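You operate a simulated robot arm through the tools that you are given. There is no shell and no other tool. Be economical: measure what you need, move in short steps, check, and stop when the job is done.

Carry out the task below with a simulated two-armed robot. There is one attempt and no reset: what you move stays moved.

Task
On the table, fold the blue napkin in half.

Only the result counts: the job must be done as asked and must still hold three seconds after the hand-in. Knocking over, shifting, dropping, spilling or breaking anything else fails it. Flat cloth is picked up by pressing the open fingertips on it (5 to 10 N) and closing them slowly along it; thin cloth reads only 2 to 8 mm in the jaws.

Robot
Two 7-joint arms with two-finger parallel grippers on one trunk, on a base that drives. Base frame: it is fixed to the floor where the robot stands at the start and does not move with it; the origin is under the middle of the robot, x ahead of it, y to its left, z up; the surface under the hand at the start is at about z = 860. Lengths are in mm, angles in degrees, forces in N, time in s.
The left shoulder is at the start at [70, 163, 1170], the right one opposite. With the tool pointing down near the work surface each hand reaches from about 400 to 880 mm from the robot's upright axis, wherever it stands, measured 20 degrees to its own side. Places, roughly: table [700, -200, 900]. Payload 3.43 kg a hand.
Tool frame (each hand has its own): the origin (TCP) lies between the finger pads and is the grasp point; the fingertips stand 34 mm ahead of it; z points along the fingers, y is the line along which they close. Largest opening 128 mm; finger width 24, thickness 12; the body of the gripper, 48 by 130 mm, starts 96 mm behind the TCP.
Orientation is that of the tool frame in the base frame, as a unit quaternion [w, x, y, z]. With the fingers straight down and closing along the base's y, the tool's x points along the base's -x, its y along +y and its z along -z.

Tools
- The arms move only by the tool move_arm. It takes "left_commands", "right_commands" or both (then of equal length, played together; a hand with none holds still); each is a list of rows, each a list of 3 entries, a list of its own where there are three numbers: the shift along the tool's x, y, z in mm, then the turn, a rotation vector about the tool's x, y, z in degrees, then the gripper command, from -1 (fully open) to 1 (shut), values between in proportion. In form: [[[dx, dy, dz], [rx, ry, rz], jaw], ...]. A call has 1 to 12 rows; each row is the pose to reach, as a shift and turn from the pose commanded when the call began, along the tool's axes at that moment. Rows are played at 5 a second. More than 50 mm and 8.6 degrees between two rows, or a gripper value outside its range, and nothing of the call is played. Where a pose cannot be reached the arm comes as near as it can. A force on the tool above 40 N (or 10 N above the force at the start of the call, whichever is more), or a blocked arm, ends the call early, and 0.2 s more pass. The fingers move at their own pace (about 153 mm/s each) and stop on an object; they squeeze with about 30 N. The grip force told is the motor's: it shows also when the fingers shut on nothing. Time passes only in rows, and 0.2 s behind the last, so rows that repeat a pose let the fingers close. The reply holds the time, the measured pose of the TCP, the force on the tool along the base axes, the opening and the grip force, in the units named above and with some noise, with the torque about the TCP (base axes, N m) and any sound that the robot's microphone picked up.
- Cameras (640 x 400 px; columns grow to the right, rows downward): "scene" is now at [125.8, -14.3, 1376.5]; the picture's right is [-0.18, -0.98, -0.00], its down [-0.76, 0.14, -0.64] and it looks along [0.63, -0.11, -0.77] (base axes); focal length 256 px, centre (320, 200). "left" rides on the left gripper at [76, 11, -160] in its tool frame; the picture's right is [-0.15, 0.99, 0.00], its down [-0.88, -0.13, -0.46] and it looks along [-0.45, -0.07, 0.89] (tool axes); focal length 234 px, centre (320, 200). "right" rides on the right gripper at [76, -11, -160] in its tool frame; the picture's right is [0.15, 0.99, 0.00], its down [-0.88, 0.13, -0.46] and it looks along [-0.45, 0.07, 0.89] (tool axes); focal length 234 px, centre (320, 200). There is no depth. A picture from a camera that has moved, and an enlarged one, comes with that camera's place and axes in the base frame and with its lens.
- snapshot(camera): a new picture of that camera. No time passes.
- move_column(by): slides the trunk up (or, below 0, down) by that many mm; the arms and the scene camera ride with it, the base frame stays. It gives what a move gives, with no picture.
- drive_base(legs): drives the robot by 1 to 6 legs, each [ahead, left, turn to the left] in mm, mm and degrees, along the robot's own axes; the way and the turn of a leg run together, so that a leg with both is an arc; at most 1500 mm and 180 degrees a leg. The arms and the cameras ride along, it lands a little off, and it stops where it bumps. It gives what a move gives.
- head_to(pan, tilt): turns the head with the scene camera to pan (to the left, within 86 degrees either way) and tilt (down, from -29 to 69), counted from straight ahead of the robot. It gives what a move gives.
- close_up(camera, box): a new picture of the part [left, top, right, bottom] of that camera's present view, enlarged. No time passes.
- finish_job(): hands the job in; it is judged then, once.

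Work in short steps. Places have to be worked out from the pictures, the camera data and where the tool is seen: move nearer, look again, correct. Check each grasp and each placing, and mend what went wrong. You have 120 turns and 100 pictures in all, those below and enlarged ones among them. Open the grippers and draw the arms clear of the work before you hand the job in, unless the task says otherwise; then end with one line.

The tools are called after "Request:" as name(argument=value, ...) on one line, values as JSON. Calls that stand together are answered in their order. move_arm: Moves the arms, as the interface text tells. Its arguments: {"type":"object","properties":{"left_commands":{"type":"array","items":{"type":"array"}},"right_commands":{"type":"array","items":{"type":"array"}}},"required":[]} The other tools are called the same way: move_column (by) slides the trunk up or down; drive_base (legs) drives the base; head_to (pan, tilt) turns the head that bears the scene camera; snapshot (camera) takes a picture; close_up (camera, box) takes an enlarged picture of a part of a camera's view; finish_job () hands the job in.

At the start:

```text
clock: 0.0
left_tcp_pos: [611.2, 53.2, 1008.8]
left_orientation: [0.0, 0.0, 1.0, 0.0]
left_contact_force: [0.4, -0.3, 0.1]
left_wrist_torque: [0.01, 0.01, 0.0]
left_opening: 128.0
left_finger_force: 0.1
right_tcp_pos: [532.1, -454.5, 1032.2]
right_orientation: [-0.001, 0.0, 1.0, 0.0]
right_contact_force: [-0.7, -0.5, 0.6]
right_wrist_torque: [-0.01, -0.01, -0.01]
right_opening: 128.1
right_finger_force: 0.0
trunk travel left (down, up): [-650.0, 290.0]
robot x, y, heading: [2.4, 3.2, -0.4]
head pan, tilt: [-10.3, 50.1]
```

scene: 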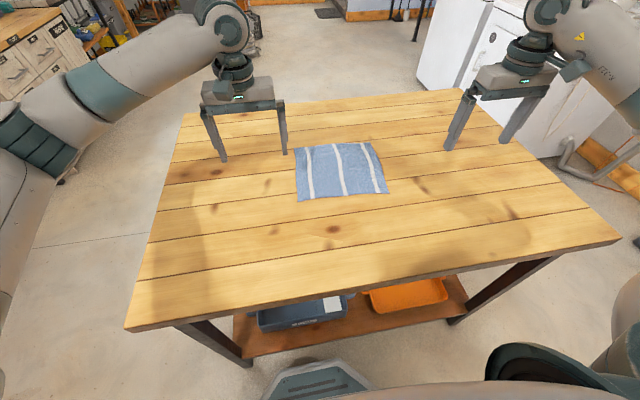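
right: 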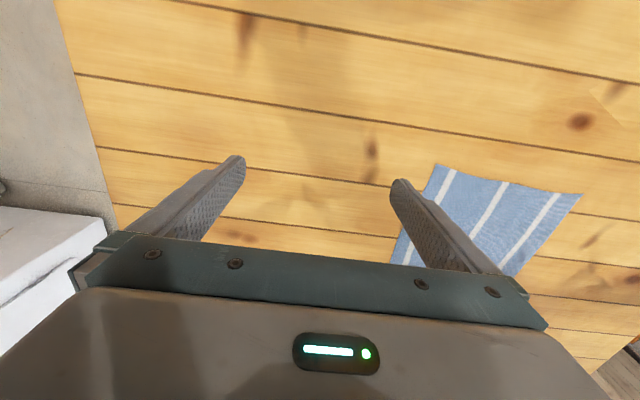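
left: 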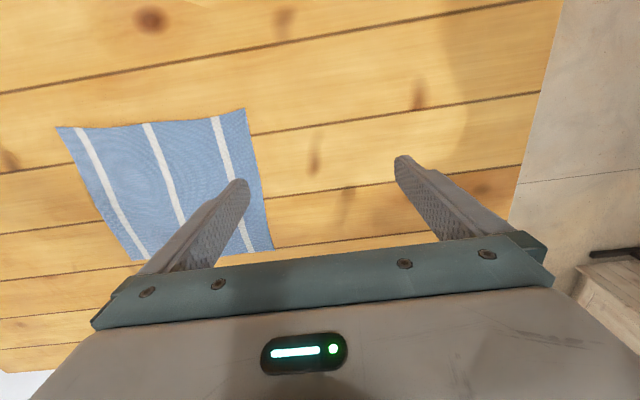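

The pictures agree: the surface is at z≈860. The napkin's far corners are near (772,-52) and (754,-291), the near ones near (551,-32) and (537,-276). I'll hover both hands over the far corners with the jaws narrowed, so I can fold the far edge toward the robot.

Request:
move_arm(left_commands=[[[-22, -18, 5], [0, 0, 0], 0.53], [[-43, -37, 11], [0, 0, 0], 0.53], [[-65, -56, 20], [0, 0, 0], 0.53], [[-86, -74, 30], [0, 0, 0], 0.53], [[-108, -93, 45], [0, 0, 0], 0.53], [[-130, -112, 60], [0, 0, 0], 0.53], [[-151, -130, 79], [0, 0, 0], 0.53], [[-151, -130, 79], [0, 0, 0], 0.53]], right_commands=[[[-31, 27, 14], [0, 0, 0], 0.53], [[-62, 54, 29], [0, 0, 0], 0.53], [[-93, 81, 44], [0, 0, 0], 0.53], [[-124, 108, 58], [0, 0, 0], 0.53], [[-155, 135, 73], [0, 0, 0], 0.53], [[-186, 162, 88], [0, 0, 0], 0.53], [[-216, 189.5, 102], [0, 0, 0], 0.53], [[-216, 189.5, 102], [0, 0, 0], 0.53]])

Request:
snapshot(camera="left")

Request:
snapshot(camera="right")

Request:
close_up(camera="scene", box=[240, 90, 440, 215])

```text
clock: 1.8
left_tcp_pos: [760.7, -78.0, 931.6]
left_orientation: [0.0, 0.001, 1.0, 0.0]
left_contact_force: [-0.3, 0.7, 0.1]
left_wrist_torque: [0.01, -0.01, -0.01]
left_opening: 30.5
left_finger_force: 0.2
right_tcp_pos: [745.9, -263.2, 930.8]
right_orientation: [0.0, 0.0, 1.0, 0.0]
right_contact_force: [0.7, -0.2, 0.3]
right_wrist_torque: [-0.04, -0.07, 0.01]
right_opening: 30.1
right_finger_force: 0.0
trunk travel left (down, up): [-650.0, 290.0]
robot x, y, heading: [1.3, -1.9, -0.1]
head pan, tilt: [-10.3, 50.1]
```

```text
96 pictures are left
camera left: at [685.7, -66.3, 1091.7], right [0.15, 0.99, 0.0], down [0.88, -0.13, 0.46], along [0.45, -0.07, -0.89], focal length 234 px, centre (320, 200)
```

left: 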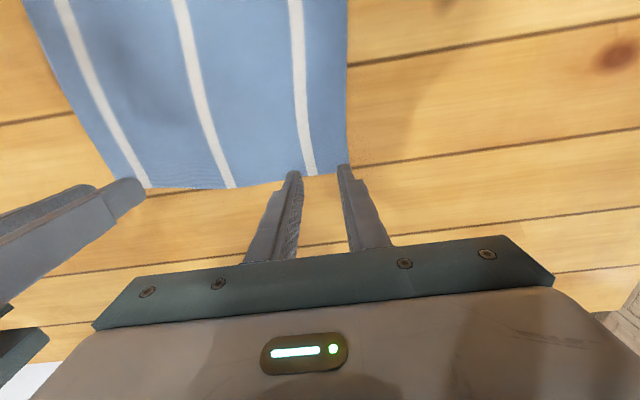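

```text
95 pictures are left
camera right: at [673.0, -274.2, 1090.7], right [-0.15, 0.99, 0.0], down [0.88, 0.13, 0.46], along [0.45, 0.07, -0.89], focal length 234 px, centre (320, 200)
```

right: 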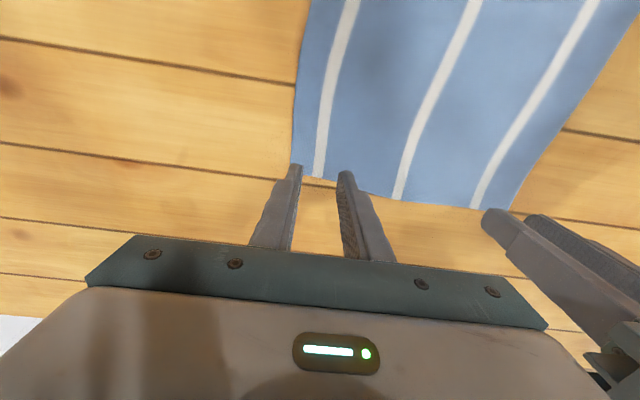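

```text
3.20 times, centred on (340, 152) of scene
camera zoom: at [125.1, -13.8, 1376.6], right [-0.18, -0.98, 0.0], down [-0.75, 0.14, -0.64], along [0.63, -0.12, -0.77], focal length 818 px, centre (256, 352)
```

zoom: 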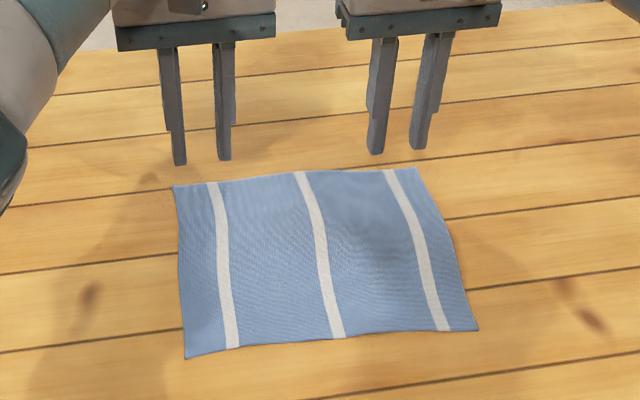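

The corners agree with the estimate and the fingertips sit over them. I'll lower both hands until they are just touching.

Request:
move_arm(left_commands=[[[0, 0, 20], [0, 0, 0], 0.53], [[0, 0, 30], [0, 0, 0], 0.53], [[0, 0, 34], [0, 0, 0], 0.53], [[0, 0, 34], [0, 0, 0], 0.53]], right_commands=[[[0, 0, 20], [0, 0, 0], 0.53], [[0, 0, 30], [0, 0, 0], 0.53], [[0, 0, 34], [0, 0, 0], 0.53], [[0, 0, 34], [0, 0, 0], 0.53]])

```text
clock: 2.8
left_tcp_pos: [763.7, -77.0, 896.4]
left_orientation: [0.0, -0.001, 1.0, 0.0]
left_contact_force: [-0.3, 0.4, 0.8]
left_wrist_torque: [0.0, -0.03, -0.02]
left_opening: 30.0
left_finger_force: 0.0
right_tcp_pos: [747.5, -264.2, 895.5]
right_orientation: [0.0, -0.001, 1.0, 0.001]
right_contact_force: [0.0, -0.4, 0.0]
right_wrist_torque: [0.01, 0.01, 0.0]
right_opening: 30.0
right_finger_force: 0.1
trunk travel left (down, up): [-650.0, 290.0]
robot x, y, heading: [-0.3, -2.7, 0.1]
head pan, tilt: [-10.3, 50.1]
```

No contact yet, so I go down a few mm more.

Request:
move_arm(left_commands=[[[0, 0, 2], [0, 0, 0], 0.53], [[0, 0, 3], [0, 0, 0], 0.53], [[0, 0, 3], [0, 0, 0], 0.53]], right_commands=[[[0, 0, 2], [0, 0, 0], 0.53], [[0, 0, 3], [0, 0, 0], 0.53], [[0, 0, 3], [0, 0, 0], 0.53]])

```text
clock: 3.6
left_tcp_pos: [761.8, -78.4, 894.3]
left_orientation: [0.0, 0.0, 1.0, 0.0]
left_contact_force: [2.4, -1.2, 9.2]
left_wrist_torque: [0.02, -0.03, -0.02]
left_opening: 30.2
left_finger_force: 0.0
right_tcp_pos: [745.7, -264.1, 894.9]
right_orientation: [0.001, 0.0, 1.0, 0.0]
right_contact_force: [1.1, -0.3, 6.4]
right_wrist_torque: [-0.06, -0.07, 0.03]
right_opening: 30.3
right_finger_force: 0.1
trunk travel left (down, up): [-650.0, 290.0]
robot x, y, heading: [2.7, -0.9, 0.2]
head pan, tilt: [-10.3, 50.1]
```

Both hands press with 6–9 N. I close the fingers slowly, holding the height.

Request:
move_arm(left_commands=[[[0, 0, 0], [0, 0, 0], 0.59], [[0, 0, 0], [0, 0, 0], 0.65], [[0, 0, 0], [0, 0, 0], 0.71], [[0, 0, 0], [0, 0, 0], 0.77], [[0, 0, 0], [0, 0, 0], 0.83], [[0, 0, 0], [0, 0, 0], 0.88], [[0, 0, 0], [0, 0, 0], 0.92], [[0, 0, 0], [0, 0, 0], 0.96], [[0, 0, 0], [0, 0, 0], 1], [[0, 0, 0], [0, 0, 0], 1], [[0, 0, 0], [0, 0, 0], 1]], right_commands=[[[0, 0, 0], [0, 0, 0], 0.59], [[0, 0, 0], [0, 0, 0], 0.65], [[0, 0, 0], [0, 0, 0], 0.71], [[0, 0, 0], [0, 0, 0], 0.77], [[0, 0, 0], [0, 0, 0], 0.83], [[0, 0, 0], [0, 0, 0], 0.88], [[0, 0, 0], [0, 0, 0], 0.92], [[0, 0, 0], [0, 0, 0], 0.96], [[0, 0, 0], [0, 0, 0], 1], [[0, 0, 0], [0, 0, 0], 1], [[0, 0, 0], [0, 0, 0], 1]])

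Request:
close_up(camera="scene", box=[240, 90, 440, 215])

```text
clock: 6.0
left_tcp_pos: [760.8, -79.9, 895.7]
left_orientation: [0.0, 0.0, 1.0, -0.001]
left_contact_force: [-1.0, -17.5, 10.1]
left_wrist_torque: [-0.59, 0.06, 0.05]
left_opening: 1.9
left_finger_force: 30.1
right_tcp_pos: [746.0, -263.5, 895.7]
right_orientation: [0.001, -0.001, 1.0, 0.0]
right_contact_force: [0.8, 18.1, 5.8]
right_wrist_torque: [0.55, -0.08, 0.12]
right_opening: 1.6
right_finger_force: 30.1
trunk travel left (down, up): [-650.0, 290.0]
robot x, y, heading: [2.3, -1.5, -0.2]
head pan, tilt: [-10.3, 50.1]
```

```text
3.20 times, centred on (340, 152) of scene
camera zoom: at [123.6, -14.0, 1376.7], right [-0.18, -0.98, 0.0], down [-0.75, 0.14, -0.64], along [0.63, -0.12, -0.77], focal length 818 px, centre (256, 352)
```

zoom: 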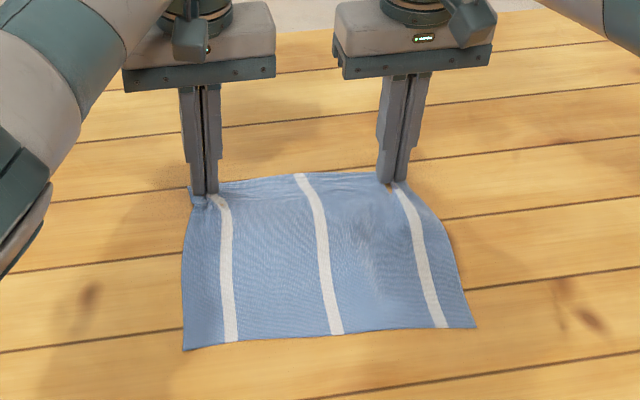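

Both jaws hold cloth, pulled taut between them at about 17 N. I ease the hands together slightly and lift a little to check.

Request:
move_arm(left_commands=[[[0, -3, -2], [0, 0, 0], 1], [[0, -6, -6], [0, 0, 0], 1], [[0, -8, -15], [0, 0, 0], 1], [[0, -8, -25], [0, 0, 0], 1]], right_commands=[[[0, 3, -2], [0, 0, 0], 1], [[0, 6, -6], [0, 0, 0], 1], [[0, 8, -15], [0, 0, 0], 1], [[0, 8, -25], [0, 0, 0], 1]])

Request:
close_up(camera="scene", box=[240, 90, 440, 215])

```text
clock: 7.0
left_tcp_pos: [763.4, -84.2, 919.6]
left_orientation: [-0.001, -0.001, 1.0, 0.001]
left_contact_force: [-0.3, -0.2, 0.5]
left_wrist_torque: [0.02, -0.03, 0.02]
left_opening: 1.7
left_finger_force: 30.2
right_tcp_pos: [747.7, -256.9, 919.4]
right_orientation: [-0.001, 0.0, 1.0, -0.001]
right_contact_force: [0.7, -0.3, -0.3]
right_wrist_torque: [-0.02, 0.0, -0.02]
right_opening: 1.7
right_finger_force: 30.2
trunk travel left (down, up): [-650.0, 290.0]
robot x, y, heading: [-3.0, 3.7, -0.1]
head pan, tilt: [-10.3, 50.1]
```

```text
3.20 times, centred on (340, 152) of scene
camera zoom: at [125.8, -14.2, 1376.4], right [-0.18, -0.98, 0.0], down [-0.76, 0.14, -0.64], along [0.63, -0.11, -0.77], focal length 818 px, centre (256, 352)
```

zoom: 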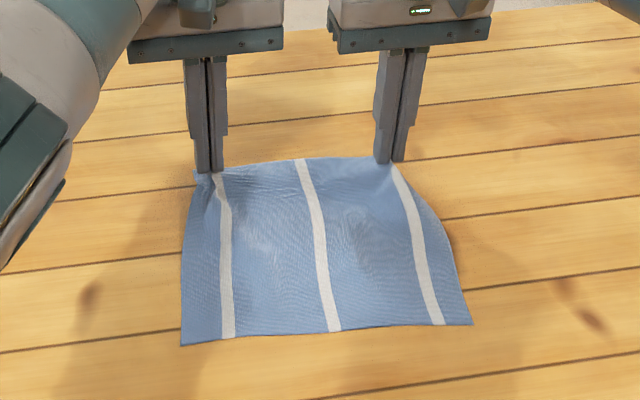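

Both corners are held and the cloth hangs free. I swing the edge up and toward the robot, tilting the fingers forward gradually so the edge turns over.

Request:
move_arm(left_commands=[[[14, 0, -20], [0, -7.5, 0], 1], [[34, 0, -40], [0, -15, 0], 1], [[59, 0, -55], [0, -22.5, 0], 1], [[88, 0, -64], [0, -30, 0], 1], [[119, 0, -67], [0, -37.5, 0], 1], [[150, 0, -63], [0, -45, 0], 1], [[150, 0, -63], [0, -45, 0], 1]], right_commands=[[[14, 0, -20], [0, -7.5, 0], 1], [[34, 0, -40], [0, -15, 0], 1], [[59, 0, -55], [0, -22.5, 0], 1], [[88, 0, -64], [0, -30, 0], 1], [[119, 0, -67], [0, -37.5, 0], 1], [[150, 0, -63], [0, -45, 0], 1], [[150, 0, -63], [0, -45, 0], 1]])

Request:
snapshot(camera="scene")

Request:
snapshot(camera="left")

```text
clock: 8.6
left_tcp_pos: [612.7, -84.3, 981.1]
left_orientation: [0.383, 0.0, 0.924, 0.0]
left_contact_force: [0.6, 0.0, 0.6]
left_wrist_torque: [0.01, 0.01, -0.01]
left_opening: 1.7
left_finger_force: 30.2
right_tcp_pos: [598.0, -256.0, 980.3]
right_orientation: [0.382, -0.001, 0.924, 0.0]
right_contact_force: [0.4, -0.5, -0.3]
right_wrist_torque: [0.0, 0.0, 0.01]
right_opening: 1.8
right_finger_force: 30.5
trunk travel left (down, up): [-650.0, 290.0]
robot x, y, heading: [3.3, 0.2, 0.2]
head pan, tilt: [-10.3, 50.1]
```

```text
91 pictures are left
camera scene: at [126.9, -14.1, 1376.4], right [-0.18, -0.98, 0.0], down [-0.76, 0.14, -0.64], along [0.63, -0.11, -0.77], focal length 256 px, centre (320, 200)
```

scene: 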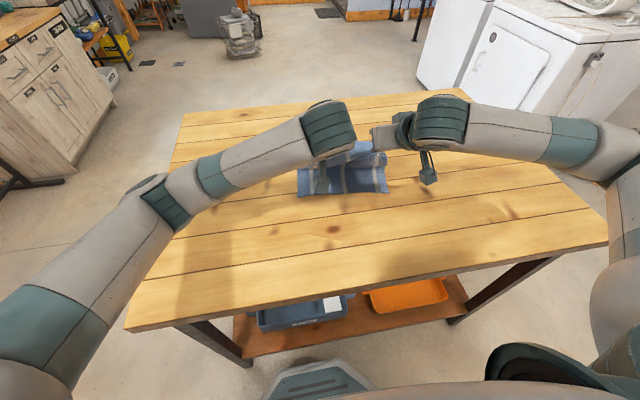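

```text
90 pictures are left
camera left: at [446.1, -74.1, 1041.1], right [0.1, 0.99, 0.1], down [0.3, -0.13, 0.94], along [0.95, -0.07, -0.31], focal length 234 px, centre (320, 200)
```

left: 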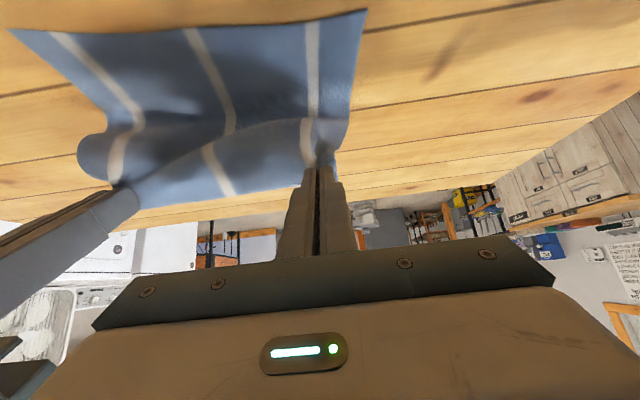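

The edge is turning over cleanly, though the near-left corner has drifted to about x=568. I continue the fold down toward the near edge with the fingers at 60° tilt.

Request:
move_arm(left_commands=[[[18, 0, -4], [0, -4, 0], 1], [[35.4, 0, -7], [0, -7.5, 0], 1], [[54, 0, -6], [0, -11.5, 0], 1], [[72.8, 0, -3.5], [0, -15, 0], 1], [[99.7, 0, 0.7], [0, -15, 0], 1], [[99.7, 0, 0.7], [0, -15, 0], 1]], right_commands=[[[18, 0, -4], [0, -4, 0], 1], [[35.4, 0, -7], [0, -7.5, 0], 1], [[54, 0, -6], [0, -11.5, 0], 1], [[72.8, 0, -5], [0, -15, 0], 1], [[101.8, 0, -2.8], [0, -15, 0], 1], [[101.8, 0, -2.8], [0, -15, 0], 1]])

Request:
snapshot(camera="scene")

Request:
snapshot(camera="left")

Request:
snapshot(camera="right")

```text
clock: 10.0
left_tcp_pos: [541.8, -86.4, 910.9]
left_orientation: [0.5, 0.0, 0.866, -0.001]
left_contact_force: [-0.4, -1.4, 1.2]
left_wrist_torque: [-0.05, -0.01, -0.05]
left_opening: 1.7
left_finger_force: 29.8
right_tcp_pos: [564.2, -255.1, 944.2]
right_orientation: [0.473, 0.0, 0.881, 0.0]
right_contact_force: [-1.5, 2.0, -0.3]
right_wrist_torque: [-0.03, 0.01, 0.01]
right_opening: 1.7
right_finger_force: 29.9
right hand out of reach, approached as far as the arm can: row 3, 4, 5, 6
trunk travel left (down, up): [-650.0, 290.0]
robot x, y, heading: [-4.4, -5.5, 0.1]
head pan, tilt: [-10.3, 50.1]
```

```text
89 pictures are left
camera scene: at [125.9, -14.0, 1376.5], right [-0.18, -0.98, 0.0], down [-0.76, 0.14, -0.64], along [0.63, -0.12, -0.77], focal length 256 px, centre (320, 200)
```

scene: 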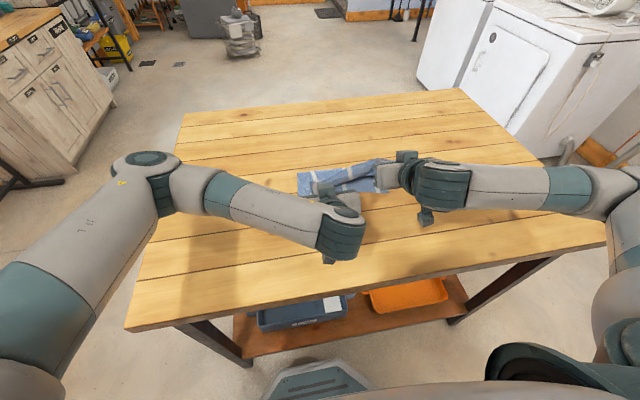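

```text
88 pictures are left
camera left: at [365.8, -74.5, 925.3], right [0.07, 0.99, 0.13], down [0.05, -0.13, 0.99], along [1.0, -0.07, -0.05], focal length 234 px, centre (320, 200)
```

left: 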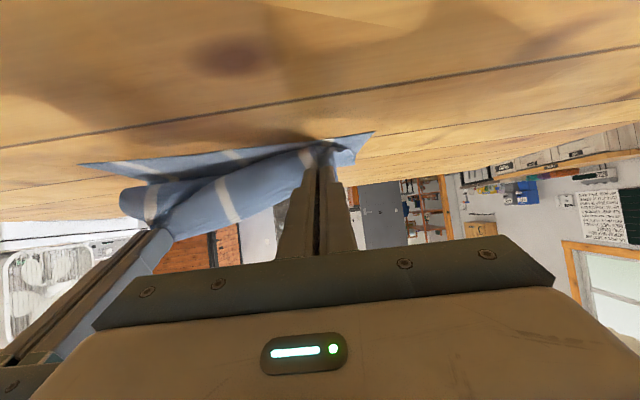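

```text
87 pictures are left
camera right: at [391.0, -267.3, 970.3], right [-0.08, 0.99, -0.12], down [0.11, 0.13, 0.99], along [0.99, 0.07, -0.12], focal length 234 px, centre (320, 200)
```

right: 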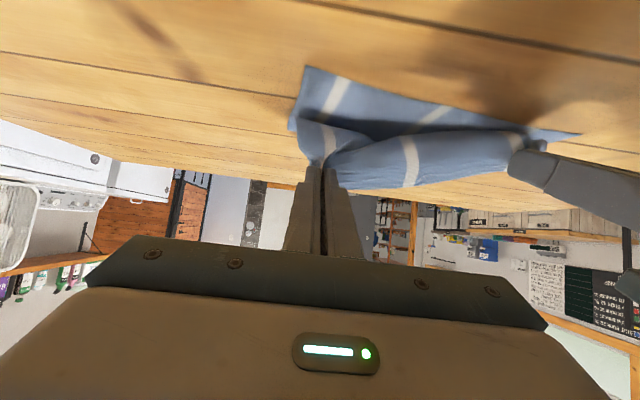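

The right hand runs out of reach (too close in) at this tilt. I'll swing both hands part way back up and forward, then back the base away to get room. First a partial move, since it's unclear which commanded pose the right hand holds.

Request:
move_arm(left_commands=[[[-35, 0, 7], [0, 0, 0], 1], [[-68, 0, 17], [0, 0, 0], 1], [[-68, 0, 17], [0, 0, 0], 1]], right_commands=[[[-35, 0, 12], [0, 0, 0], 1], [[-69, 0, 29], [0, 0, 0], 1], [[-69, 0, 29], [0, 0, 0], 1]])

```text
clock: 10.8
left_tcp_pos: [590.0, -85.2, 961.0]
left_orientation: [0.5, 0.0, 0.866, 0.0]
left_contact_force: [0.7, -2.2, 0.9]
left_wrist_torque: [-0.03, -0.04, -0.04]
left_opening: 1.8
left_finger_force: 29.9
right_tcp_pos: [626.6, -255.7, 987.1]
right_orientation: [0.474, -0.001, 0.881, 0.001]
right_contact_force: [-0.8, 1.0, -0.1]
right_wrist_torque: [0.02, 0.02, 0.11]
right_opening: 1.9
right_finger_force: 30.3
trunk travel left (down, up): [-650.0, 290.0]
robot x, y, heading: [0.7, -3.8, 0.2]
head pan, tilt: [-10.3, 50.1]
```

Now both hands go further forward along the arc, ahead of backing off.

Request:
move_arm(left_commands=[[[-25, 0, 28], [0, 0, 0], 1], [[-42, 0, 57], [0, 0, 0], 1], [[-53, 0, 84], [0, 0, 0], 1], [[-53, 0, 84], [0, 0, 0], 1]], right_commands=[[[-4, 0, 18], [0, 0, 0], 1], [[-8, 0, 37], [0, -3.4, 0], 1], [[-11, 0, 56], [0, -3.4, 0], 1], [[-11, 0, 56], [0, -3.4, 0], 1]])

```text
clock: 11.8
left_tcp_pos: [690.0, -85.1, 963.6]
left_orientation: [0.5, 0.0, 0.866, 0.0]
left_contact_force: [0.2, -0.3, -0.1]
left_wrist_torque: [0.03, -0.02, -0.02]
left_opening: 1.5
left_finger_force: 29.9
right_tcp_pos: [680.0, -256.1, 964.5]
right_orientation: [0.499, 0.0, 0.866, 0.0]
right_contact_force: [0.4, -0.6, 0.4]
right_wrist_torque: [-0.03, -0.01, -0.02]
right_opening: 1.7
right_finger_force: 30.1
trunk travel left (down, up): [-650.0, 290.0]
robot x, y, heading: [-1.0, 1.9, -0.1]
head pan, tilt: [-10.3, 50.1]
```

I back the base by 130 mm, which carries the edge over the fold line toward the near side.

Request:
drive_base(legs=[[-65, 0, 0], [-65, 0, 0]])

Request:
snapshot(camera="scene")

Request:
snapshot(camera="left")

Request:
snapshot(camera="right")

```text
clock: 13.4
left_tcp_pos: [559.8, -84.3, 965.8]
left_orientation: [0.501, 0.0, 0.866, 0.0]
left_contact_force: [0.6, -0.6, 0.2]
left_wrist_torque: [0.01, 0.0, 0.03]
left_opening: 1.8
left_finger_force: 30.2
right_tcp_pos: [549.2, -256.1, 965.2]
right_orientation: [0.5, 0.0, 0.866, 0.0]
right_contact_force: [-0.8, 0.4, -0.6]
right_wrist_torque: [-0.02, -0.01, 0.0]
right_opening: 1.9
right_finger_force: 29.8
trunk travel left (down, up): [-650.0, 290.0]
robot x, y, heading: [-128.2, 1.4, -0.1]
head pan, tilt: [-10.3, 50.1]
```

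```text
86 pictures are left
camera scene: at [-5.3, -14.2, 1376.7], right [-0.18, -0.98, 0.0], down [-0.75, 0.14, -0.64], along [0.63, -0.12, -0.77], focal length 256 px, centre (320, 200)
```

scene: 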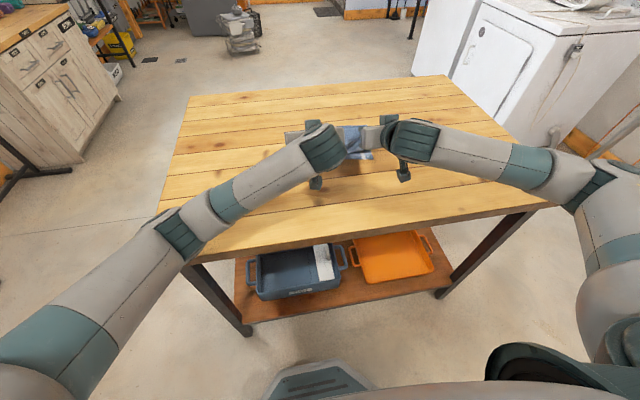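

```text
85 pictures are left
camera left: at [384.1, -73.9, 980.1], right [0.07, 0.99, 0.13], down [0.04, -0.13, 0.99], along [1.0, -0.07, -0.05], focal length 234 px, centre (320, 200)
```

left: 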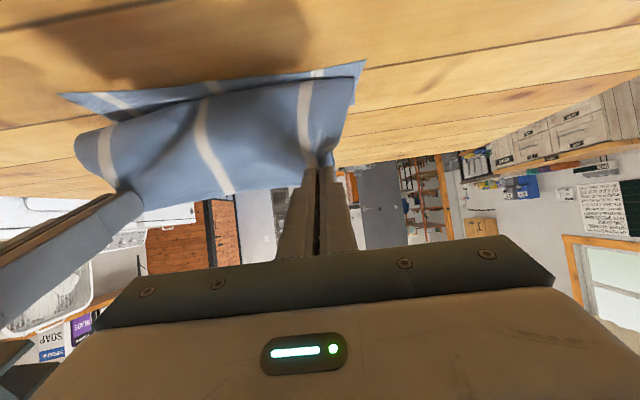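

```text
84 pictures are left
camera right: at [374.9, -266.6, 979.7], right [-0.07, 0.99, -0.13], down [0.05, 0.13, 0.99], along [1.0, 0.07, -0.06], focal length 234 px, centre (320, 200)
```

right: 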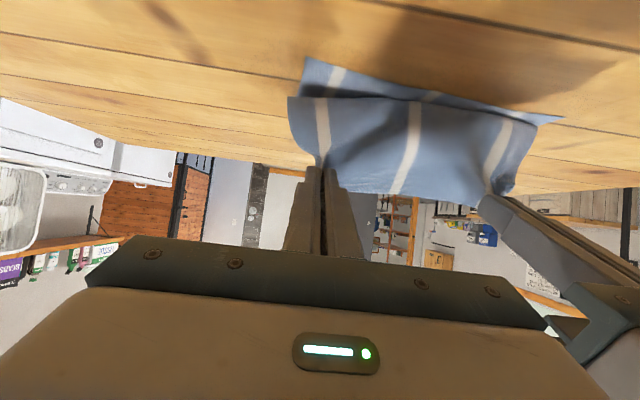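

The fold hangs well, with the near edge at about x=578 (left) to 551 (right). I lower both hands so the held edge lands on the near edge.

Request:
move_arm(left_commands=[[[16, 0, 8], [0, 0, 0], 1], [[33, 0, 16], [0, 0, 0], 1], [[49, 0, 25], [0, 0, 0], 1], [[60, 0, 30], [0, 0, 0], 1], [[65, 0, 33], [0, 0, 0], 1], [[65, 0, 33], [0, 0, 0], 1]], right_commands=[[[17, 0, 6], [0, 0, 0], 1], [[34, 0, 13], [0, 0, 0], 1], [[51, 0, 20], [0, 0, 0], 1], [[62, 0, 24], [0, 0, 0], 1], [[68, 0, 26.5], [0, 0, 0], 1], [[68, 0, 26.5], [0, 0, 0], 1]])

Request:
snapshot(camera="left")

Request:
snapshot(camera="right")

Request:
close_up(camera="scene", box=[260, 90, 460, 215])

```text
clock: 14.8
left_tcp_pos: [555.0, -85.7, 898.3]
left_orientation: [0.505, 0.0, 0.863, -0.002]
left_contact_force: [0.0, -5.0, 1.6]
left_wrist_torque: [-0.09, -0.04, -0.2]
left_opening: 1.5
left_finger_force: 29.8
right_tcp_pos: [541.0, -254.7, 949.3]
right_orientation: [0.5, 0.0, 0.866, 0.001]
right_contact_force: [0.5, 5.1, -1.7]
right_wrist_torque: [0.04, 0.1, 0.18]
right_opening: 1.7
right_finger_force: 30.4
right hand out of reach, approached as far as the arm can: row 2, 3, 4, 5, 6
trunk travel left (down, up): [-650.0, 290.0]
robot x, y, heading: [-130.6, -0.9, 0.0]
head pan, tilt: [-10.3, 50.1]
```

```text
83 pictures are left
camera left: at [379.0, -74.0, 911.8], right [0.07, 0.99, 0.13], down [0.04, -0.13, 0.99], along [1.0, -0.07, -0.04], focal length 234 px, centre (320, 200)
```

left: 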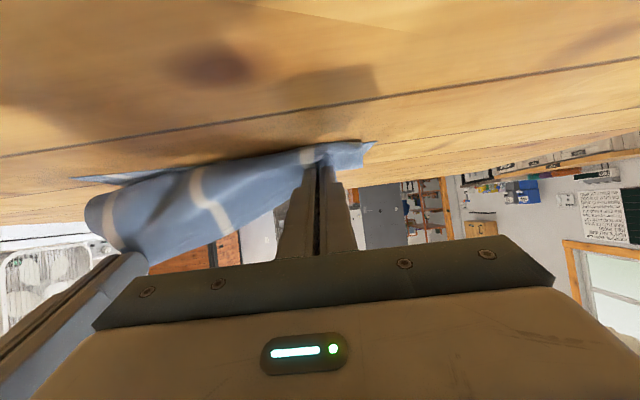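

```text
82 pictures are left
camera right: at [368.5, -266.3, 964.2], right [-0.07, 0.99, -0.13], down [0.04, 0.13, 0.99], along [1.0, 0.07, -0.05], focal length 234 px, centre (320, 200)
```

right: 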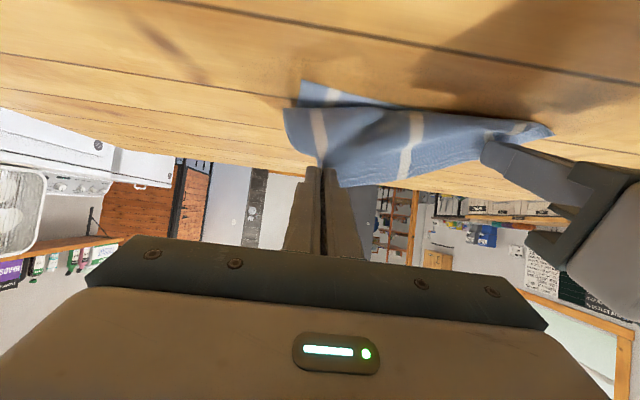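

```text
3.20 times, centred on (360, 152) of scene
camera zoom: at [-9.3, -14.1, 1377.8], right [-0.18, -0.98, 0.0], down [-0.75, 0.14, -0.64], along [0.63, -0.11, -0.76], focal length 818 px, centre (192, 352)
```

zoom: 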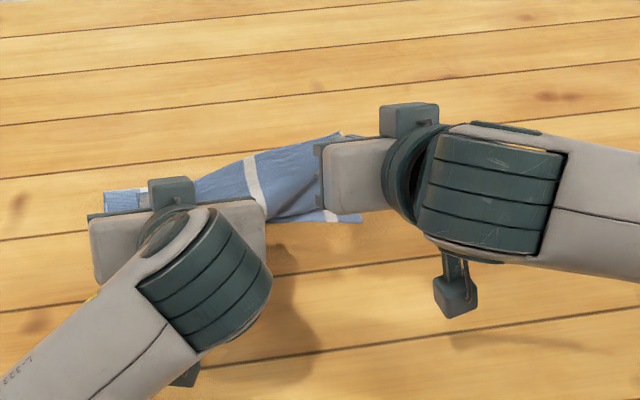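

The right arm's limit appears to be about height relative to the trunk. I raise the left hand level with the right, and then the trunk can lower both together.

Request:
move_arm(left_commands=[[[-22, 0, -13], [0, 0, 0], 1], [[-46, 0, -28], [0, 0, 0], 1], [[-46, 0, -28], [0, 0, 0], 1]])

Request:
move_column(by=-40)

Request:
snapshot(camera="right")

Request:
snapshot(camera="left")

```text
clock: 15.6
left_tcp_pos: [557.9, -83.8, 943.4]
left_orientation: [0.5, -0.001, 0.866, 0.001]
left_contact_force: [0.0, -1.3, 0.3]
left_wrist_torque: [-0.01, -0.02, -0.01]
left_opening: 1.9
left_finger_force: 30.3
right_tcp_pos: [547.4, -256.2, 944.6]
right_orientation: [0.498, 0.001, 0.867, -0.002]
right_contact_force: [0.8, -0.3, 0.2]
right_wrist_torque: [-0.01, 0.04, 0.02]
right_opening: 1.9
right_finger_force: 30.0
trunk travel left (down, up): [-650.0, 290.0]
robot x, y, heading: [-124.4, 3.1, -0.0]
head pan, tilt: [-10.3, 50.1]
```

```text
clock: 16.4
left_tcp_pos: [542.3, -84.3, 918.5]
left_orientation: [0.507, 0.0, 0.862, -0.002]
left_contact_force: [0.3, -0.6, 0.6]
left_wrist_torque: [0.01, -0.02, -0.01]
left_opening: 1.7
left_finger_force: 30.6
right_tcp_pos: [533.4, -256.1, 915.8]
right_orientation: [0.505, 0.001, 0.863, -0.001]
right_contact_force: [-0.1, -0.4, 0.4]
right_wrist_torque: [0.0, -0.04, -0.02]
right_opening: 1.7
right_finger_force: 29.8
trunk travel left (down, up): [-610.0, 330.0]
robot x, y, heading: [-128.7, -1.1, 0.2]
head pan, tilt: [-10.3, 50.1]
```

```text
80 pictures are left
camera right: at [359.2, -266.5, 929.4], right [-0.07, 0.99, -0.13], down [0.03, 0.13, 0.99], along [1.0, 0.07, -0.04], focal length 234 px, centre (320, 200)
```

right: 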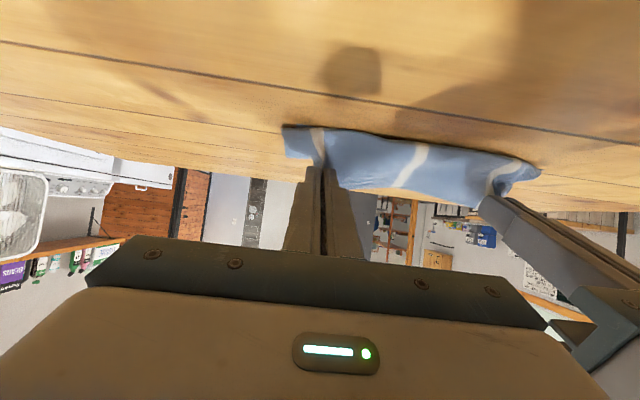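

```text
79 pictures are left
camera left: at [366.1, -74.0, 930.3], right [0.07, 0.99, 0.13], down [0.03, -0.13, 0.99], along [1.0, -0.07, -0.04], focal length 234 px, centre (320, 200)
```

left: 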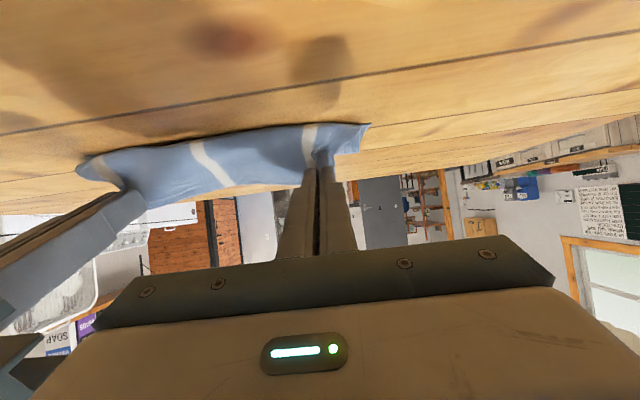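

The trunk drop gave less descent than asked and shifted x; I hold for a moment to see if that settles.

Request:
move_arm(left_commands=[[[0, 0, 0], [0, 0, 0], 1], [[0, 0, 0], [0, 0, 0], 1]], right_commands=[[[0, 0, 0], [0, 0, 0], 1], [[0, 0, 0], [0, 0, 0], 1]])

Request:
snapshot(camera="scene")

```text
clock: 17.0
left_tcp_pos: [542.4, -85.5, 918.0]
left_orientation: [0.508, 0.001, 0.861, -0.002]
left_contact_force: [-0.3, -0.6, 0.1]
left_wrist_torque: [0.05, -0.01, 0.01]
left_opening: 1.6
left_finger_force: 30.1
right_tcp_pos: [533.7, -256.2, 916.9]
right_orientation: [0.506, 0.0, 0.863, 0.0]
right_contact_force: [0.5, 0.3, -0.7]
right_wrist_torque: [-0.04, 0.01, 0.04]
right_opening: 1.6
right_finger_force: 29.7
trunk travel left (down, up): [-610.0, 330.0]
robot x, y, heading: [-128.0, 0.6, -0.3]
head pan, tilt: [-10.3, 50.1]
```

```text
78 pictures are left
camera scene: at [-23.8, -14.6, 1338.7], right [-0.18, -0.98, 0.0], down [-0.74, 0.14, -0.65], along [0.64, -0.11, -0.76], focal length 256 px, centre (320, 200)
```

scene: 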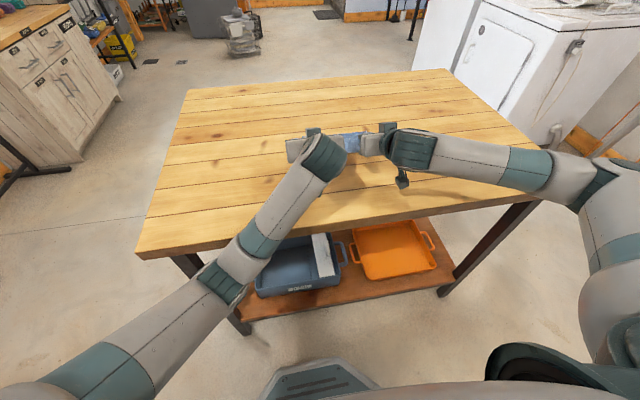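

The camera and hands both shifted back: an arm (likely the left forearm on the table's front edge) is bearing on the table. I undo the trunk drop and will use less finger tilt instead.

Request:
move_column(by=40)

Request:
snapshot(camera="scene")

```text
clock: 17.8
left_tcp_pos: [555.9, -85.4, 945.1]
left_orientation: [0.499, 0.0, 0.866, 0.0]
left_contact_force: [-0.2, -0.5, 1.6]
left_wrist_torque: [0.05, -0.03, -0.02]
left_opening: 1.9
left_finger_force: 29.8
right_tcp_pos: [544.8, -256.9, 947.2]
right_orientation: [0.499, 0.001, 0.867, 0.0]
right_contact_force: [-0.5, -0.2, 0.7]
right_wrist_torque: [-0.01, 0.01, 0.0]
right_opening: 1.7
right_finger_force: 29.9
trunk travel left (down, up): [-650.0, 290.0]
robot x, y, heading: [-128.2, -0.5, -0.3]
head pan, tilt: [-10.3, 50.1]
```

```text
77 pictures are left
camera scene: at [-4.6, -14.6, 1376.5], right [-0.18, -0.98, 0.0], down [-0.75, 0.14, -0.64], along [0.63, -0.12, -0.77], focal length 256 px, centre (320, 200)
```

scene: 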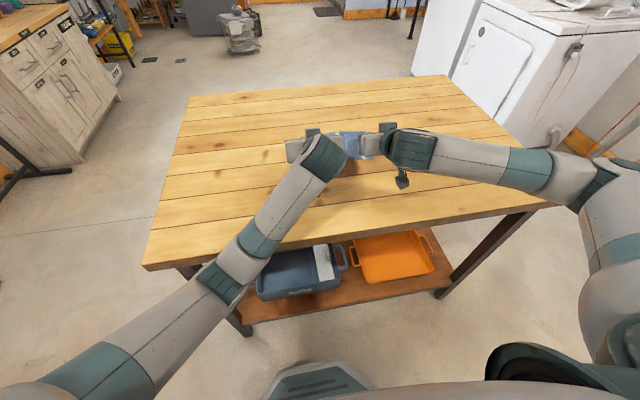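

Now I cut the tilt from 60° to 30° while keeping the fingertips in place.

Request:
move_arm(left_commands=[[[-4.4, 0, 0.2], [0, 7.5, 0], 1], [[-8.8, 0, 1.2], [0, 15, 0], 1], [[-13, 0, 2.5], [0, 22.5, 0], 1], [[-16.4, 0, 4.4], [0, 30, 0], 1], [[-16.4, 0, 4.4], [0, 30, 0], 1]], right_commands=[[[-4.4, 0, 0.2], [0, 7.5, 0], 1], [[-8.8, 0, 1.2], [0, 15, 0], 1], [[-13, 0, 2.5], [0, 22.5, 0], 1], [[-16.4, 0, 4.4], [0, 30, 0], 1], [[-16.4, 0, 4.4], [0, 30, 0], 1]])

Request:
snapshot(camera="scene")

Request:
snapshot(camera="left")

```text
clock: 19.0
left_tcp_pos: [569.8, -78.6, 956.1]
left_orientation: [0.258, -0.002, 0.966, 0.005]
left_contact_force: [-0.7, -1.9, 0.2]
left_wrist_torque: [-0.07, 0.02, -0.02]
left_opening: 1.7
left_finger_force: 30.3
right_tcp_pos: [558.3, -256.2, 957.6]
right_orientation: [0.257, 0.0, 0.966, 0.0]
right_contact_force: [-1.3, 2.5, -1.3]
right_wrist_torque: [0.07, -0.03, 0.07]
right_opening: 1.5
right_finger_force: 30.3
trunk travel left (down, up): [-650.0, 290.0]
robot x, y, heading: [-129.5, 1.4, -0.1]
head pan, tilt: [-10.3, 50.1]
```

```text
76 pictures are left
camera scene: at [-3.8, -14.7, 1376.6], right [-0.18, -0.98, 0.0], down [-0.75, 0.14, -0.64], along [0.63, -0.11, -0.77], focal length 256 px, centre (320, 200)
```

scene: 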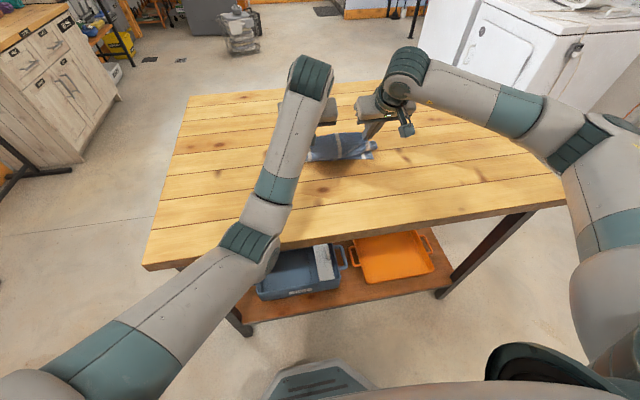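

```text
75 pictures are left
camera left: at [424.8, -69.3, 1056.7], right [0.12, 0.99, 0.08], down [0.54, -0.13, 0.83], along [0.84, -0.06, -0.55], focal length 234 px, centre (320, 200)
```

left: 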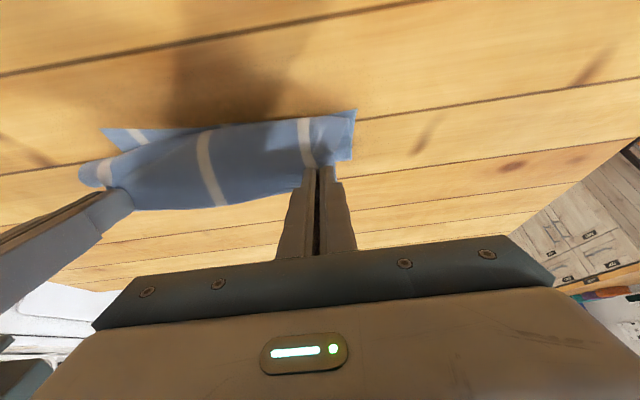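

The left elbow sits low beside the table edge and the left hand is being pushed a bit sideways. I'll stretch the hands forward again over the fold line, then back the base off further to straighten the arms.

Request:
move_arm(left_commands=[[[-27, 0, 3], [0, 0, 0], 1], [[-54, 0, 6], [0, 0, 0], 1], [[-76, 0, 19], [0, 0, 0], 1], [[-96, 0, 34], [0, 0, 0], 1], [[-96, 0, 34], [0, 0, 0], 1]], right_commands=[[[-27, 0, 3], [0, 0, 0], 1], [[-54, 0, 6], [0, 0, 0], 1], [[-76, 0, 19], [0, 0, 0], 1], [[-96, 0, 34], [0, 0, 0], 1], [[-96, 0, 34], [0, 0, 0], 1]])

Request:
snapshot(camera="scene")

```text
clock: 20.2
left_tcp_pos: [668.6, -87.7, 976.4]
left_orientation: [0.259, -0.001, 0.966, 0.0]
left_contact_force: [-0.5, 0.1, 0.6]
left_wrist_torque: [0.03, -0.01, -0.02]
left_opening: 2.1
left_finger_force: 29.8
right_tcp_pos: [658.9, -256.2, 975.9]
right_orientation: [0.258, -0.001, 0.966, 0.0]
right_contact_force: [-0.1, 0.3, 0.1]
right_wrist_torque: [0.01, 0.02, 0.0]
right_opening: 1.6
right_finger_force: 29.7
trunk travel left (down, up): [-650.0, 290.0]
robot x, y, heading: [-133.7, 1.2, -0.1]
head pan, tilt: [-10.3, 50.1]
```

```text
74 pictures are left
camera scene: at [-4.1, -14.7, 1376.6], right [-0.18, -0.98, 0.0], down [-0.75, 0.14, -0.64], along [0.63, -0.11, -0.77], focal length 256 px, centre (320, 200)
```

scene: 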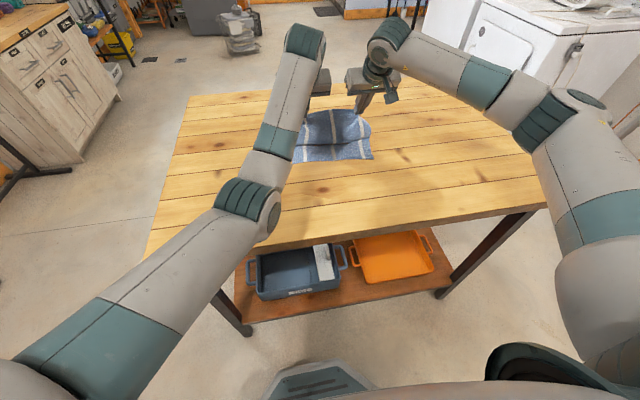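

The left arm has recovered. I'll lower the hands 50 mm and raise the trunk by 50 mm, so the elbows stay higher above the table for the final placing.

Request:
move_arm(left_commands=[[[12, 0, 21], [0, 0, 0], 1], [[25, 0, 43], [0, 0, 0], 1], [[25, 0, 43], [0, 0, 0], 1]], right_commands=[[[12, 0, 21], [0, 0, 0], 1], [[25, 0, 43], [0, 0, 0], 1], [[25, 0, 43], [0, 0, 0], 1]])

Request:
move_column(by=50)

Request:
move_arm(left_commands=[[[12, 0, 21], [0, 0, 0], 1], [[25, 0, 43], [0, 0, 0], 1], [[25, 0, 43], [0, 0, 0], 1]], right_commands=[[[12, 0, 21], [0, 0, 0], 1], [[25, 0, 43], [0, 0, 0], 1], [[25, 0, 43], [0, 0, 0], 1]])

Request:
move_column(by=50)

Request:
snapshot(camera="scene")

```text
clock: 21.0
left_tcp_pos: [670.0, -81.0, 926.8]
left_orientation: [0.261, -0.002, 0.965, 0.002]
left_contact_force: [0.2, -0.1, -0.2]
left_wrist_torque: [0.01, 0.01, -0.02]
left_opening: 1.5
left_finger_force: 30.5
right_tcp_pos: [658.9, -254.5, 926.7]
right_orientation: [0.259, 0.0, 0.966, 0.0]
right_contact_force: [-0.1, -0.5, -0.3]
right_wrist_torque: [-0.01, 0.02, -0.01]
right_opening: 1.8
right_finger_force: 29.3
trunk travel left (down, up): [-650.0, 290.0]
robot x, y, heading: [-129.6, 2.5, 0.1]
head pan, tilt: [-10.3, 50.1]
```

```text
clock: 22.0
left_tcp_pos: [669.9, -83.2, 975.6]
left_orientation: [0.259, -0.002, 0.966, 0.002]
left_contact_force: [0.6, 0.1, -0.4]
left_wrist_torque: [0.0, 0.04, 0.02]
left_opening: 1.4
left_finger_force: 30.1
right_tcp_pos: [659.9, -255.9, 975.8]
right_orientation: [0.257, -0.001, 0.966, 0.0]
right_contact_force: [0.3, -0.8, 0.3]
right_wrist_torque: [-0.03, 0.0, 0.02]
right_opening: 1.6
right_finger_force: 29.9
trunk travel left (down, up): [-700.0, 240.0]
robot x, y, heading: [-129.9, 0.6, -0.1]
head pan, tilt: [-10.3, 50.1]
```

```text
clock: 22.8
left_tcp_pos: [678.1, -70.8, 937.3]
left_orientation: [0.268, -0.007, 0.963, 0.006]
left_contact_force: [-2.7, -16.5, -0.2]
left_wrist_torque: [-0.49, 0.04, -0.32]
left_opening: 1.7
left_finger_force: 30.0
right_tcp_pos: [659.5, -253.7, 926.5]
right_orientation: [0.257, -0.001, 0.966, 0.002]
right_contact_force: [2.9, 17.4, 0.8]
right_wrist_torque: [0.47, -0.04, 0.4]
right_opening: 2.0
right_finger_force: 30.6
trunk travel left (down, up): [-700.0, 240.0]
robot x, y, heading: [-130.5, -2.1, 0.1]
head pan, tilt: [-10.3, 50.1]
```

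```text
clock: 23.7
left_tcp_pos: [678.6, -70.7, 984.8]
left_orientation: [0.267, -0.006, 0.964, 0.008]
left_contact_force: [-1.9, -22.0, -0.8]
left_wrist_torque: [-0.66, 0.07, -0.37]
left_opening: 1.7
left_finger_force: 29.6
right_tcp_pos: [659.4, -255.1, 976.6]
right_orientation: [0.258, -0.002, 0.966, 0.001]
right_contact_force: [1.9, 22.8, -0.4]
right_wrist_torque: [0.66, -0.08, 0.47]
right_opening: 1.8
right_finger_force: 30.2
trunk travel left (down, up): [-750.0, 190.0]
robot x, y, heading: [-130.0, 1.6, 0.0]
head pan, tilt: [-10.3, 50.1]
```

```text
73 pictures are left
camera scene: at [-2.6, -14.5, 1476.4], right [-0.18, -0.98, 0.0], down [-0.76, 0.14, -0.64], along [0.63, -0.11, -0.77], focal length 256 px, centre (320, 200)
```

scene: 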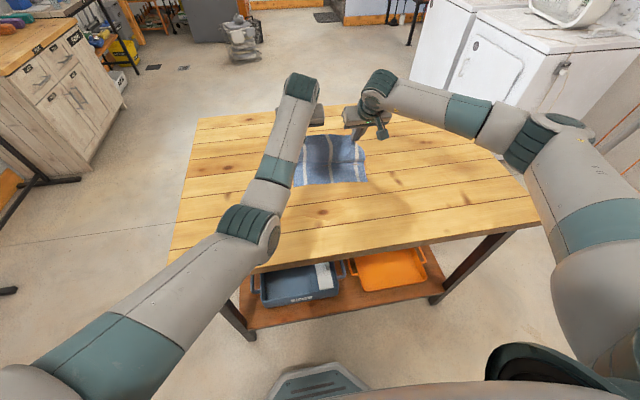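

The left arm is fighting its own geometry: it reaches across the body while the napkin lies off to the right. The sound fix is to lay the cloth back flat, let go, centre the base on the napkin, and regrasp. First I drive forward 80 mm to unfold it.

Request:
drive_base(legs=[[80, 0, 0]])

Request:
move_arm(left_commands=[[[2, -4, 8], [0, 7.5, 0], 1], [[4, -8, 16], [0, 15, 0], 1], [[5, -10, 24], [0, 22.5, 0], 1], [[5, -10, 30], [0, 30, 0], 1], [[5, -10, 30], [0, 30, 0], 1]], right_commands=[[[2, 0, 8], [0, 7.5, 0], 1], [[4, 0, 16], [0, 15, 0], 1], [[5, 0, 24], [0, 22.5, 0], 1], [[5, 0, 30], [0, 30, 0], 1], [[5, 0, 30], [0, 30, 0], 1]])

Request:
snapshot(camera="scene")

```text
clock: 24.7
left_tcp_pos: [757.2, -68.1, 980.2]
left_orientation: [0.265, -0.008, 0.964, 0.009]
left_contact_force: [-2.3, -22.5, -0.6]
left_wrist_torque: [-0.72, 0.08, -0.41]
left_opening: 1.8
left_finger_force: 29.8
right_tcp_pos: [737.9, -256.2, 977.0]
right_orientation: [0.257, 0.0, 0.966, 0.001]
right_contact_force: [1.5, 22.4, 0.0]
right_wrist_torque: [0.66, -0.04, 0.4]
right_opening: 2.0
right_finger_force: 30.2
trunk travel left (down, up): [-750.0, 190.0]
robot x, y, heading: [-52.5, -0.1, 0.1]
head pan, tilt: [-10.3, 50.1]
```

```text
clock: 25.9
left_tcp_pos: [723.6, -67.9, 955.4]
left_orientation: [0.007, -0.008, 1.0, 0.006]
left_contact_force: [4.0, -22.1, 0.0]
left_wrist_torque: [-0.77, -0.15, 0.05]
left_opening: 1.9
left_finger_force: 29.8
left hand out of reach, approached as far as the arm can: row 3, 4, 5
right_tcp_pos: [749.5, -253.1, 947.2]
right_orientation: [-0.003, -0.003, 1.0, 0.003]
right_contact_force: [-2.8, 22.1, 1.4]
right_wrist_torque: [0.79, 0.14, 0.08]
right_opening: 1.7
right_finger_force: 30.6
trunk travel left (down, up): [-750.0, 190.0]
robot x, y, heading: [-47.2, -1.8, -0.1]
head pan, tilt: [-10.3, 50.1]
```

```text
72 pictures are left
camera scene: at [76.7, -15.6, 1476.5], right [-0.18, -0.98, 0.0], down [-0.76, 0.14, -0.64], along [0.63, -0.11, -0.77], focal length 256 px, centre (320, 200)
```

scene: 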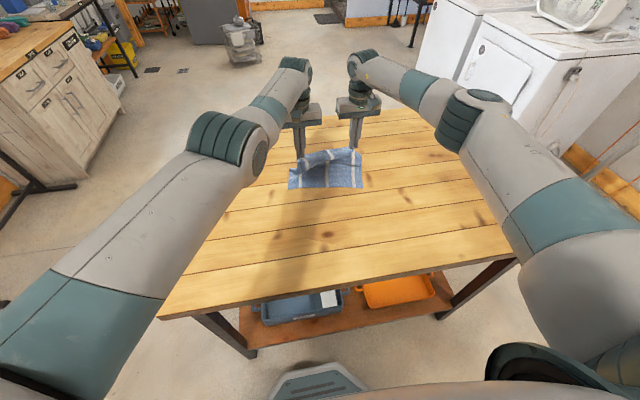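

The left arm is stretched because the trunk is high. I lower the trunk, which brings both hands down to lay the edge on the table.

Request:
move_column(by=-45)

Request:
close_up(camera="scene", box=[240, 100, 440, 225])

```text
clock: 26.8
left_tcp_pos: [722.7, -66.7, 909.5]
left_orientation: [0.006, -0.008, 1.0, 0.005]
left_contact_force: [4.8, -27.0, -0.2]
left_wrist_torque: [-0.95, -0.16, 0.08]
left_opening: 2.1
left_finger_force: 30.1
right_tcp_pos: [748.9, -253.0, 904.6]
right_orientation: [-0.002, -0.002, 1.0, 0.002]
right_contact_force: [-4.6, 27.1, 0.6]
right_wrist_torque: [0.98, 0.14, 0.1]
right_opening: 1.9
right_finger_force: 30.2
trunk travel left (down, up): [-705.0, 235.0]
robot x, y, heading: [-46.8, 2.5, -0.1]
head pan, tilt: [-10.3, 50.1]
```

```text
3.20 times, centred on (340, 162) of scene
camera zoom: at [75.7, -13.9, 1431.6], right [-0.18, -0.98, 0.0], down [-0.75, 0.14, -0.64], along [0.63, -0.12, -0.77], focal length 818 px, centre (256, 320)
```

zoom: 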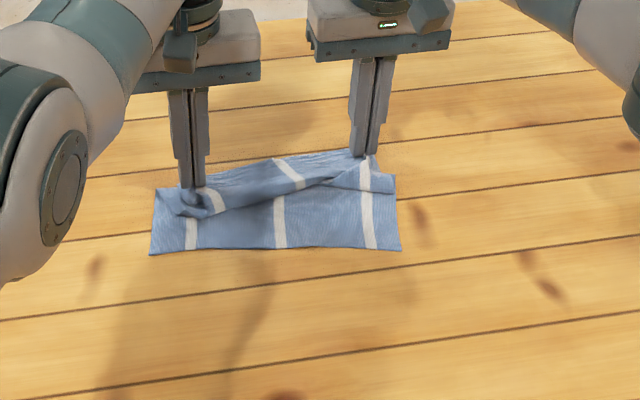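

The cloth is half unfolded and stretched 27 N between hands. Rather than release, I'll shift the base to the right in alternating steps with the arms moving left, so the cloth stays put while the arms become symmetric. First, arms up a bit and left.

Request:
move_arm(left_commands=[[[0, 0, -15], [0, 0, 0], 1], [[0, 15, -25], [0, 0, 0], 1], [[0, 30, -25], [0, 0, 0], 1], [[0, 30, -25], [0, 0, 0], 1]], right_commands=[[[0, 10, -15], [0, 0, 0], 1], [[10, 25, -25], [0, 0, 0], 1], [[15, 40, -25], [0, 0, 0], 1], [[15, 40, -25], [0, 0, 0], 1]])

```text
clock: 27.8
left_tcp_pos: [721.4, -34.3, 934.0]
left_orientation: [0.006, -0.009, 1.0, 0.007]
left_contact_force: [0.9, -9.5, 0.1]
left_wrist_torque: [-0.32, -0.03, 0.03]
left_opening: 2.0
left_finger_force: 30.1
right_tcp_pos: [733.7, -216.5, 928.1]
right_orientation: [-0.001, -0.001, 1.0, 0.0]
right_contact_force: [-0.3, 8.8, 0.4]
right_wrist_torque: [0.3, 0.02, 0.02]
right_opening: 1.8
right_finger_force: 30.0
trunk travel left (down, up): [-705.0, 235.0]
robot x, y, heading: [-50.4, -0.2, -0.0]
head pan, tilt: [-10.3, 50.1]
```

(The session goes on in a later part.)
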